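You operate a simulated robot arm through the tools that you are given. There is no shell and no other tool. Be economical: measure what you need, move in short steps, check, and stop when the job is done.

Carry out the task below with a simulated robot arm. There is one attempt and no reset: what you move stays moved.

TASK
Take the grey shim and leave it on the white plate.
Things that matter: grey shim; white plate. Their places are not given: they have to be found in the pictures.

It is judged by the outcome, as a careful person would: the job done as asked, and still so three seconds after it is handed in. It fails if anything else is knocked over, pushed out of place, dropped, spilled or broken.

THE ROBOT
A 6-joint arm with a two-finger parallel gripper, fixed in place. Base frame: the origin is at the foot of the arm, x ahead of it, y to its left, z up; the work surface is at about z = 0. Lengths are in mm, angles in degrees, forces in N, time in s.
With the tool pointing down near the work surface it reaches from about 160 to 420 mm from the base axis. Its first joint turns from -66.0 to 66.0 degrees. Payload 1.57 kg.
Tool frame: the origin (TCP) lies between the finger pads and is the grasp point; the fingertips stand 30 mm ahead of it; z points along the fingers, y is the line along which they close. The gripper opens to 80 mm. The fingers are 17 mm wide and 12 mm thick; the gripper's body (40 by 82 mm) begins 80 mm behind the TCP.
Orientation is that of the tool frame in the base frame, as [roll, pitch, yaw] about the fixed x, y, z axes, in that order (R = Rz(yaw) Ry(pitch) Rx(roll)). With the fingers straight down and closing along the base's y, the tool's x points along the base's -x, its y along +y and its z along -z.

THE INTERFACE
- The arm moves only by the tool send_rows. Its argument "motion" is a list of rows, each an object (a shift or turn left out is 0, a gripper value left out holds the last) with "linear": the shift along the base's x, y, z in mm, a list of three; "angular": the turn, a rotation vector about the base's x, y, z in degrees, a list of three; "claw": the opening, from 0 (shut) to 1 (fully open). In form: [{"linear": [dx, dy, dz], "angular": [wx, wy, wz], "claw": claw}, ...]. A call has 1 to 12 rows; each row is the pose to reach, as a shift and turn from the pose commanded when the call began. A row lasts 0.2 s, in which the tool goes at most 50 mm and 8.6 degrees; a call with a longer step from one row to the next is refused whole, and so is a gripper value outside its range. A pose out of reach is approached as far as the arm can. The call stops where the force on the tool passes 40 N (or 10 N more than at its start, if that is more) or the arm is blocked; 0.2 s more then pass. The fingers move at their own pace (about 153 mm/s each) and stop on an object; they squeeze with about 30 N. The grip force told is the motor's: it shows also when the fingers shut on nothing. Time passes only in rows, and 0.2 s behind the last, so rows that repeat a pose let the fingers close. It gives the time, the measured TCP pose, the force on the tool (base axes), the opening and the grip force at its end, in the units of the frame above (readings bear some noise).
- Cameras (640 x 400 px; columns grow to the right, rows downward): "scene" is fixed at [45.3, -325.7, 414.2]; the picture's right is [0.89, -0.46, 0.00], its down [-0.23, -0.44, -0.87] and it looks along [0.40, 0.77, -0.50] (base axes); focal length 313 px, centre (320, 200). "wrist" rides on the gripper at [-32, 0, -78] in the tool frame; the picture's right is [0.00, -1.00, 0.00], its down [0.97, 0.00, -0.24] and it looks along [0.24, 0.00, 0.97] (tool axes); focal length 218 px, centre (320, 200).
- get_image(camera): a new picture of that camera. No time passes.
- probe_pixels(camera, pixels): for up to 12 pixels [column, row] of the newest picture of that camera ("zoom" is the newest enlarged one), the place [x, y, z] in the base frame of the surface seen there, good to about 2 mm, but the place of the scene camera against the robot may be out by one fixed shift of up to 25 mm in any direction. No time passes.
- close_up(camera, box): a new picture of the part [left, top, right, bottom] of that camera's present view, enlarged. No time passes.
- job_done(): hands the job in; it is judged then, once.

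Work in short steps. Measure before you move; look again where a grasp or a placing could have gone wrong, and mend it. You have 60 turns and 20 pictures in all, the two below and enlarged ones among them. Open the gripper and draw the arm clear of the work before you hand the job in, unless the task says otherwise; then end with one line.

The tools are called after ">>>" as a command line: name --argument value ..., lists and objects as JSON in quotes. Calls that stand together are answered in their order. send_rows: Moves the arm, as the interface text tells. Its arguments: {"type":"object","properties":{"motion":{"type":"array","items":{"type":"object","properties":{"linear":{"type":"array","items":{"type":"number"}},"angular":{"type":"array","items":{"type":"number"}},"claw":{"type":"number"}}}}},"required":["motion"]} The other tools are called the same way: get_image (camera) takes a picture; probe_pixels (camera, pixels) gives the place of the surface under pixels of a picture; close_up (camera, box) takes an enlarged picture of a part of a camera's view; job_done () hands the job in.

At the start:

```text
time_s: 0.0
eef_pos: [212.0, 87.3, 264.2]
tcp_rot: [-180.0, 0.0, -180.0]
ft_force: [-0.1, -0.3, -0.7]
gripper_width: 80.0
gripper_force: 0.0
```

scene: 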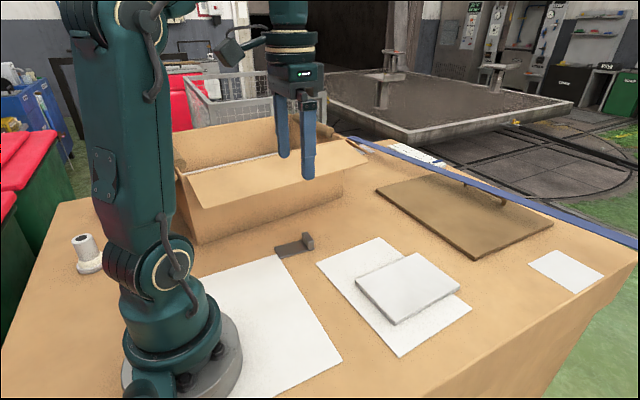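
wrist: 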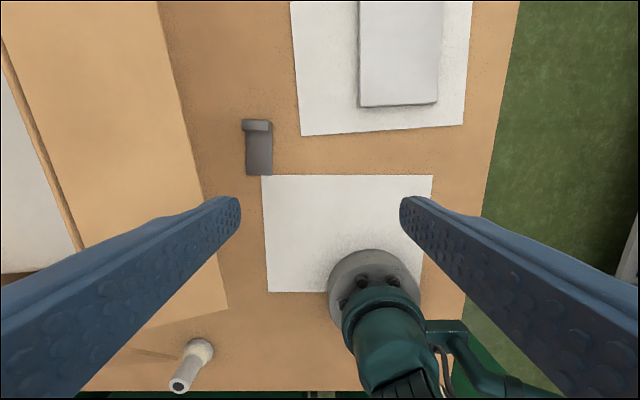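

The shim appears at about (257,147) in the wrist view and the white plate at (400,50), resting on paper. I'll enlarge both and probe them.

>>> close_up --camera "wrist" --box '[220, 100, 300, 190]'

>>> close_up --camera "scene" --box '[250, 210, 490, 360]'

>>> probe_pixels --camera "wrist" --pixels '[[243, 121], [271, 121], [257, 125], [247, 145], [270, 145], [258, 150], [249, 173], [271, 173], [400, 50], [362, 100], [434, 98], [310, 125]]'

>>> probe_pixels --camera "scene" --pixels '[[308, 236], [290, 249], [312, 243], [356, 279], [396, 322], [460, 290], [418, 254], [408, 285], [400, 345], [330, 264]]'

```text
4.44 times, centred on (260, 145) of wrist
```

zoom: 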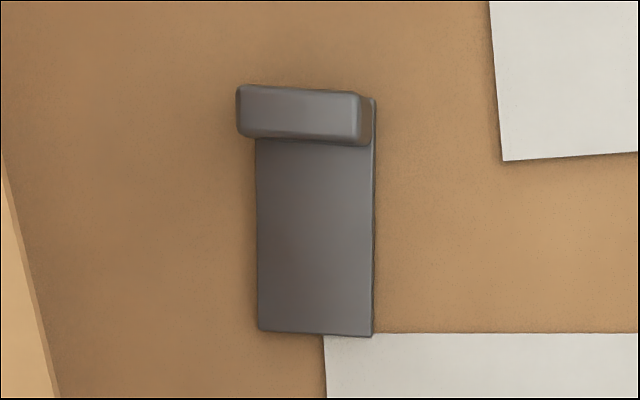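

```text
2.67 times, centred on (370, 285) of scene
```

zoom: 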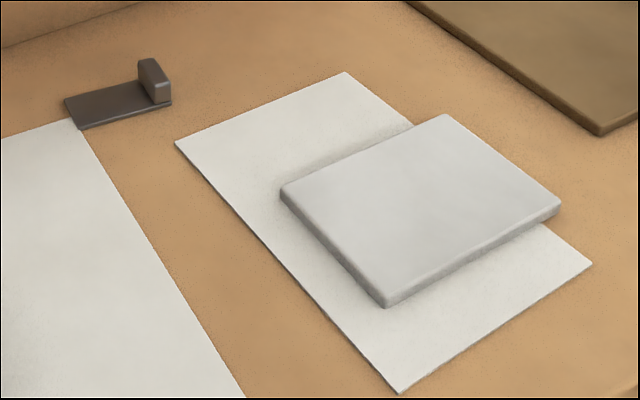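

```text
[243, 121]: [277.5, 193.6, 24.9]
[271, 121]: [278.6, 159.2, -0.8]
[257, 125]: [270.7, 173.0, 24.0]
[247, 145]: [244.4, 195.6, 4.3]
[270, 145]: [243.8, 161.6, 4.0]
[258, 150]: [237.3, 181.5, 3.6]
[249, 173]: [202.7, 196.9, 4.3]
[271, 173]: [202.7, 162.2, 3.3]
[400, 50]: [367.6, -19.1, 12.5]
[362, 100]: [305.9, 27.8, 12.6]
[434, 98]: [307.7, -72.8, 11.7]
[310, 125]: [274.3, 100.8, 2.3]
```

```text
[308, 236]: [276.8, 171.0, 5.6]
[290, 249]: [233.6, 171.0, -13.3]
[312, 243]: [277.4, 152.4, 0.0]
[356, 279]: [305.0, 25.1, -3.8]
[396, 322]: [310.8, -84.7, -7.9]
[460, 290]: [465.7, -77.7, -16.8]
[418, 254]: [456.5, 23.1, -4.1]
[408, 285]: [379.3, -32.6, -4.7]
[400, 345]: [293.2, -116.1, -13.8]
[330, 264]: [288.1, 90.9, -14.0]
```

The shim is a base plate about 4 mm thick (x 203–280, y 162–197). It has an upright tab at x≈263–277, with its top at z≈25. I'll grip the tab across its thin direction, but first I'll check the box flap nearby for clearance.

>>> probe_pixels --camera "wrist" --pixels '[[176, 60], [184, 100], [195, 150], [205, 195], [150, 100], [223, 290], [243, 131], [264, 132], [375, 20], [440, 20], [375, 3], [440, 3]]'

>>> send_rows --motion '[{"linear": [5, 5, 0], "angular": [0, 0, -8.5]}, {"linear": [10, 12, 0], "angular": [0, 0, -17]}, {"linear": [15, 20, 0], "angular": [0, 0, -25.5]}, {"linear": [20, 28, 0], "angular": [0, 0, -34]}, {"linear": [25, 35, 0], "angular": [0, 0, -42.5]}, {"linear": [30, 43, 0], "angular": [0, 0, -51]}, {"linear": [35, 50, 0], "angular": [0, 0, -59.5]}, {"linear": [40, 58, 0], "angular": [0, 0, -68]}, {"linear": [45, 65, 0], "angular": [0, 0, -76.5]}, {"linear": [50, 73, 0], "angular": [0, 0, -85]}, {"linear": [56, 80, 0], "angular": [0, 0, -93]}]'

```text
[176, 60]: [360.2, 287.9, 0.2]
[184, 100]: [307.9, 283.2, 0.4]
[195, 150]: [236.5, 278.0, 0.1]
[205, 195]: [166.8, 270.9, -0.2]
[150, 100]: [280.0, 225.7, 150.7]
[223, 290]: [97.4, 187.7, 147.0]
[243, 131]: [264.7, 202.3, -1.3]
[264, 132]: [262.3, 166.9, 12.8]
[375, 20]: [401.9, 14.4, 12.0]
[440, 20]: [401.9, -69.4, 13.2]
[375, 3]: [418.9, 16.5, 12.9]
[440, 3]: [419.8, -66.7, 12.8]
```

```text
time_s: 2.4
eef_pos: [266.3, 167.4, 264.8]
tcp_rot: [-179.9, 0.1, 87.0]
ft_force: [-0.6, 0.1, 0.3]
gripper_width: 80.2
gripper_force: 0.0
```

The flap is at z≈150 and its edge is near y≈195, so it nearly overhangs the shim. I'll lean the gripper 15° toward −y, away from the flap, and stand off to look.

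>>> send_rows --motion '[{"linear": [0, -15, 0], "angular": [7.5, 0, 0]}, {"linear": [1, -35, -20], "angular": [15, 0, 0]}, {"linear": [1, -45, -50], "angular": [15, 0, 0]}, {"linear": [1, -45, -90], "angular": [15, 0, 0]}]'

>>> get_image --camera "wrist"

>>> get_image --camera "scene"

```text
time_s: 3.4
eef_pos: [267.7, 122.1, 175.5]
tcp_rot: [-179.2, -15.0, 86.9]
ft_force: [1.1, -1.0, -0.4]
gripper_width: 79.9
gripper_force: 0.0
```

```text
15 pictures are left
```

wrist: 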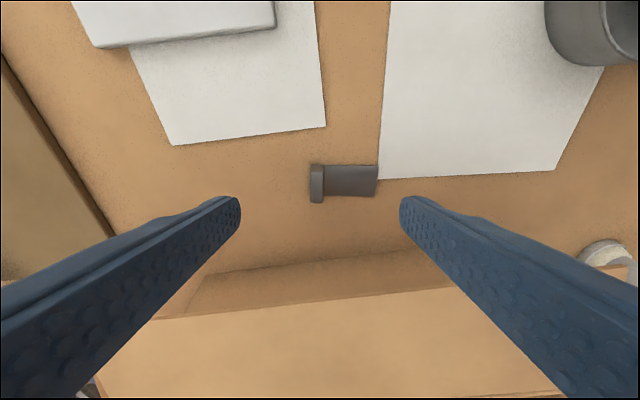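

```text
14 pictures are left
```

scene: 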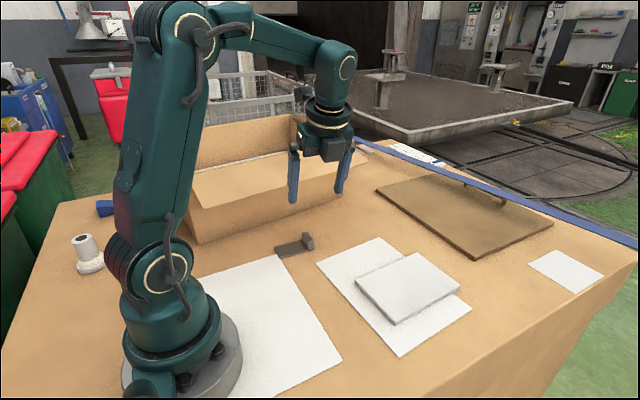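

The tab is now at (316,183) and the flap edge runs near row 310. I'll probe both.

>>> probe_pixels --camera "wrist" --pixels '[[316, 168], [316, 185], [317, 200], [311, 185], [322, 185], [350, 180], [375, 180], [328, 168], [330, 194], [320, 310], [240, 318], [420, 298]]'

>>> close_up --camera "wrist" --box '[296, 150, 392, 210]'

```text
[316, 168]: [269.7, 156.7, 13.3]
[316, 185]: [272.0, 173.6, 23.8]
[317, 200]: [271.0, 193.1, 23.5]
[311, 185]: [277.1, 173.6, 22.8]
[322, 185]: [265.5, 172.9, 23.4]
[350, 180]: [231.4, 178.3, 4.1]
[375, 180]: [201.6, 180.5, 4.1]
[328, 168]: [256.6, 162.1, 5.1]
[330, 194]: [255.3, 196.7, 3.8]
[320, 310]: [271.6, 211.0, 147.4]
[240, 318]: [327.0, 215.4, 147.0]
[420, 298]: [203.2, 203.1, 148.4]
```

```text
6.67 times, centred on (344, 180) of wrist
```

zoom: 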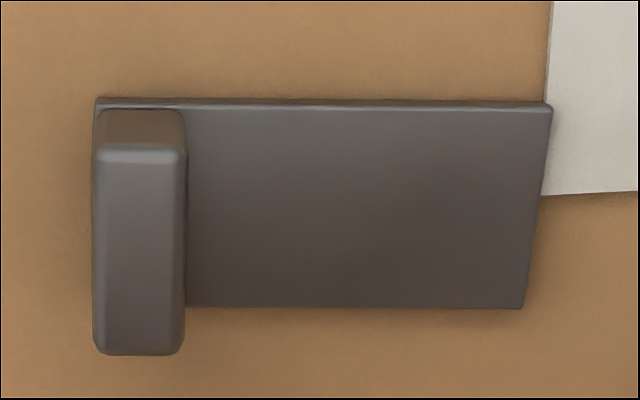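

The tab centre is (271, 177), with its top at 24, and it is lined up with the fingers. I'll go down along the lean to TCP (271, 168, 38), keeping the tips just above the base plate, and then close.

>>> send_rows --motion '[{"linear": [2, 13, -40]}, {"linear": [3.5, 26, -80]}, {"linear": [3.5, 39, -117]}, {"linear": [3.5, 43, -128]}, {"linear": [3.5, 46, -137]}, {"linear": [3.5, 46, -137]}]'

>>> close_up --camera "scene" --box '[230, 150, 390, 270]'

>>> get_image --camera "wrist"

```text
time_s: 4.8
eef_pos: [272.9, 169.5, 38.1]
tcp_rot: [-179.2, -14.8, 86.9]
ft_force: [0.7, 0.0, -0.5]
gripper_width: 80.2
gripper_force: 0.0
```

```text
3.33 times, centred on (310, 210) of scene
```

zoom: 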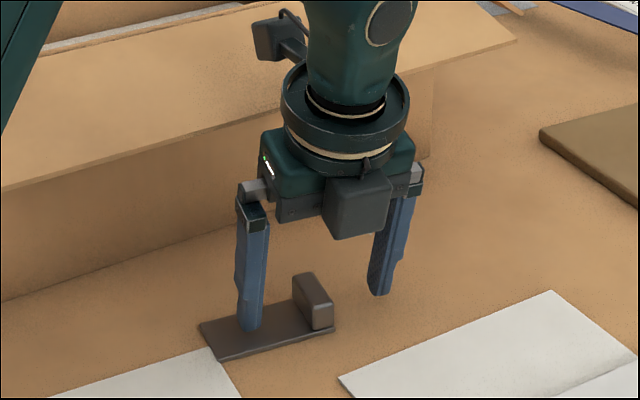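

```text
11 pictures are left
```

wrist: 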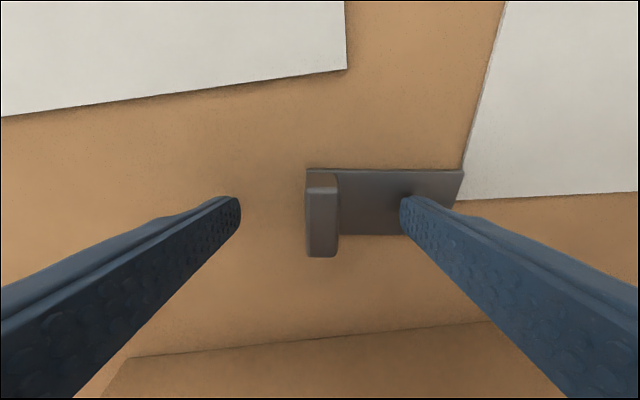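

The fingers straddle the tab, which sits centred at column 321, so I'll close.

>>> send_rows --motion '[{"claw": 0.5}, {"claw": 0.0}, {"claw": 0.0}, {"claw": 0.0}, {"claw": 0.0}]'

```text
time_s: 6.0
eef_pos: [273.9, 170.2, 37.2]
tcp_rot: [-179.3, -14.8, 86.9]
ft_force: [-0.1, 0.8, -0.1]
gripper_width: 15.0
gripper_force: 30.2
```

The opening is 15 mm at 30 N, which matches the tab. I'll lift back along the lean and check.

>>> send_rows --motion '[{"linear": [0, -3, 10]}, {"linear": [0, -13, 40]}, {"linear": [0, -25, 75]}, {"linear": [0, -45, 110]}, {"linear": [0, -60, 110]}, {"linear": [0, -60, 110]}]'

>>> get_image --camera "scene"

>>> get_image --camera "wrist"

```text
time_s: 7.4
eef_pos: [273.5, 110.0, 150.0]
tcp_rot: [-179.2, -14.9, 86.9]
ft_force: [0.1, 0.4, 0.1]
gripper_width: 14.9
gripper_force: 30.1
```

```text
10 pictures are left
```

scene: 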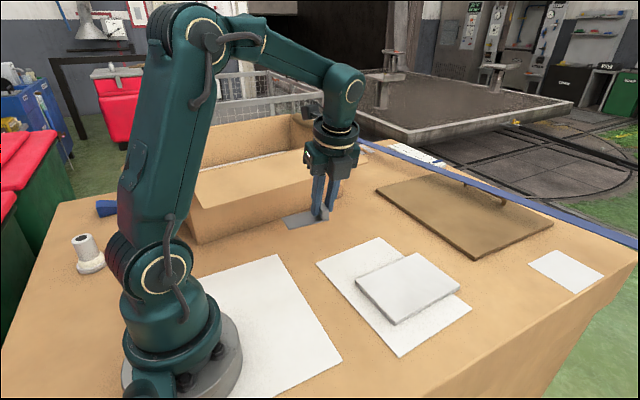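

```text
9 pictures are left
```

wrist: 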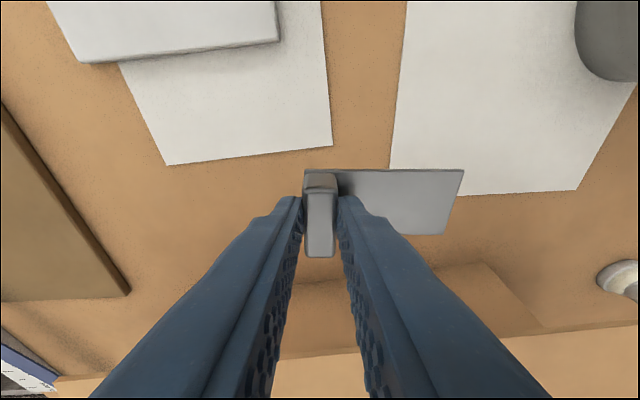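

The shim is held level, away from the flap. I'll carry it at the same orientation over the plate, which spans roughly x 306–460 and y −73 to 28.

>>> send_rows --motion '[{"linear": [20, -24, 0]}, {"linear": [40, -48, 0]}, {"linear": [60, -71, -10]}, {"linear": [80, -95, -20]}, {"linear": [100, -118, -30]}, {"linear": [118, -141, -40]}, {"linear": [118, -141, -50]}, {"linear": [118, -141, -50]}]'

>>> get_image --camera "scene"

>>> get_image --camera "wrist"

```text
time_s: 9.2
eef_pos: [390.0, -30.7, 97.4]
tcp_rot: [-179.1, -15.0, 87.0]
ft_force: [0.2, 0.4, -0.9]
gripper_width: 14.9
gripper_force: 29.5
```

```text
8 pictures are left
```

scene: 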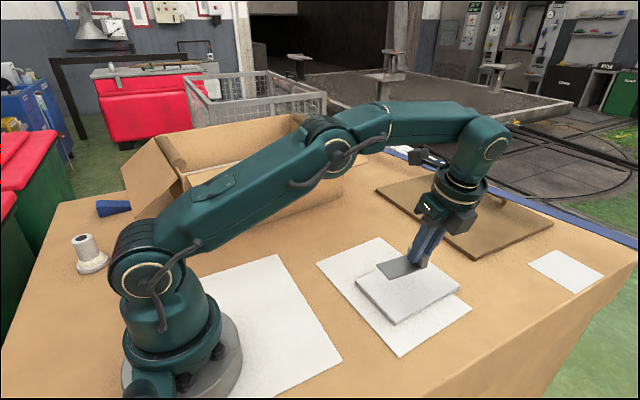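

```text
7 pictures are left
```

wrist: 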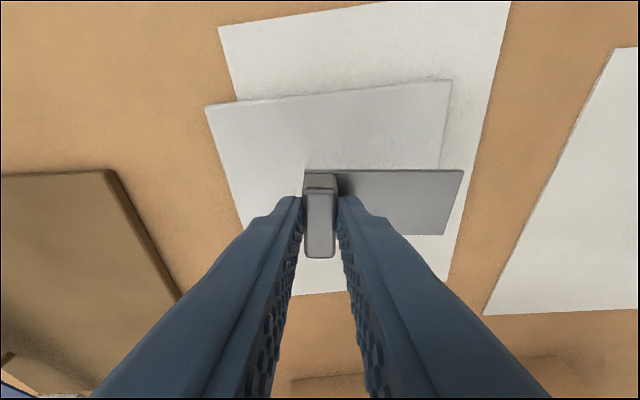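

I'll probe the plate's edges and the held shim's corners before going down.

>>> probe_pixels --camera "wrist" --pixels '[[210, 109], [447, 83], [439, 160], [238, 210], [460, 173], [443, 232], [309, 173], [320, 250], [270, 130], [400, 120], [345, 232]]'

```text
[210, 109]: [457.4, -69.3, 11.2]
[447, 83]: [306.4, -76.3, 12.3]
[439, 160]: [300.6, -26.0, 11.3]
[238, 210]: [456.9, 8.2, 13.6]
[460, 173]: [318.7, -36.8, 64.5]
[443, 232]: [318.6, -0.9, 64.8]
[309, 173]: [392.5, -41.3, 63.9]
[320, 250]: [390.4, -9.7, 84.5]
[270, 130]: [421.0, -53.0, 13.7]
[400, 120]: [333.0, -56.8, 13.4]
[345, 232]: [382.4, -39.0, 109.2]
```

The shim's footprint (x 319–396, y −40 to −2) lies within the plate, with its underside about 48 mm above it. I'll nudge it inward and lower slowly.

>>> send_rows --motion '[{"linear": [8, -4, -15]}, {"linear": [8, -4, -30]}, {"linear": [8, -4, -38]}, {"linear": [8, -4, -42]}, {"linear": [8, -4, -45]}, {"linear": [8, -4, -46]}, {"linear": [8, -4, -46]}]'

```text
time_s: 10.8
eef_pos: [398.5, -37.5, 52.6]
tcp_rot: [-179.2, -15.0, 86.8]
ft_force: [-1.0, -0.4, -0.1]
gripper_width: 14.9
gripper_force: 30.5
```

>>> close_up --camera "scene" --box '[340, 220, 480, 330]'

>>> send_rows --motion '[{"linear": [0, 0, -1]}, {"linear": [0, 0, -2]}, {"linear": [0, 0, -2.5]}, {"linear": [0, 0, -2.5]}]'

```text
3.64 times, centred on (410, 275) of scene
```

zoom: 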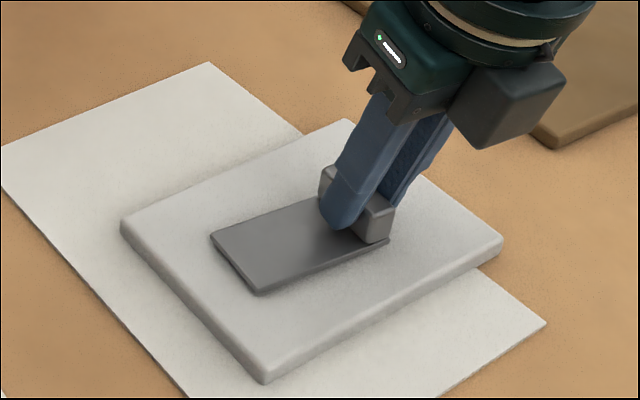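

```text
time_s: 11.8
eef_pos: [399.3, -35.5, 50.8]
tcp_rot: [-179.2, -14.9, 86.9]
ft_force: [-2.8, -1.8, 11.2]
gripper_width: 14.7
gripper_force: 30.0
```

The upward force of 11 N shows the shim has touched down on the plate. I'll open and back out along the lean.

>>> send_rows --motion '[{"linear": [0, 0, 0.5], "claw": 0.3}, {"linear": [0, 0, 0.5], "claw": 0.5}, {"linear": [0, 0, 0.5], "claw": 0.5}, {"linear": [0, -3, 10]}, {"linear": [0, -10, 35]}, {"linear": [0, -22, 75]}, {"linear": [-20, -30, 110]}, {"linear": [-45, -30, 130]}, {"linear": [-90, -30, 140]}, {"linear": [-90, -30, 140]}]'

>>> get_image --camera "scene"

>>> get_image --camera "wrist"

```text
time_s: 14.0
eef_pos: [307.5, -69.3, 188.6]
tcp_rot: [-179.3, -14.8, 86.8]
ft_force: [-0.3, 0.5, -0.3]
gripper_width: 40.1
gripper_force: 0.0
out of reach, approached as far as the arm can: row 6, 7
```

```text
5 pictures are left
```

scene: 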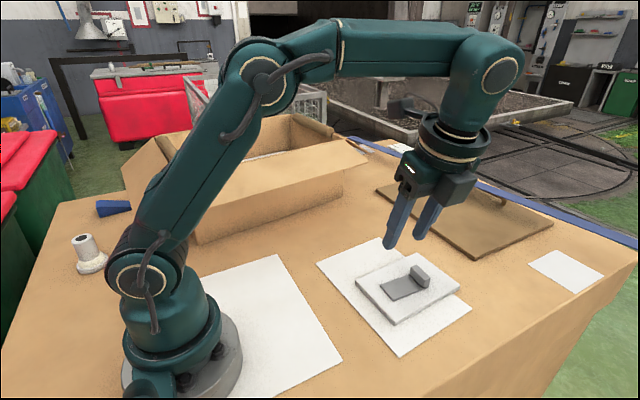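

```text
4 pictures are left
```

wrist: 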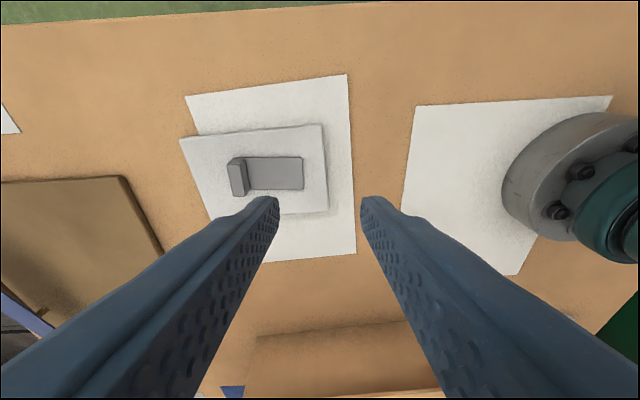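

The shim lies flat within the plate, and the arm is clear. I'll open the gripper fully.

>>> send_rows --motion '[{"claw": 1.0}, {"claw": 1.0}, {"claw": 1.0}]'

```text
time_s: 14.8
eef_pos: [307.7, -69.7, 188.7]
tcp_rot: [-179.1, -14.9, 86.8]
ft_force: [-0.1, 0.6, -0.4]
gripper_width: 79.8
gripper_force: 0.1
```

>>> job_done

```text
The job is handed in.
```

The grey shim is lying flat on the white plate; the gripper is open, the arm is clear, and nothing else appears to have moved.
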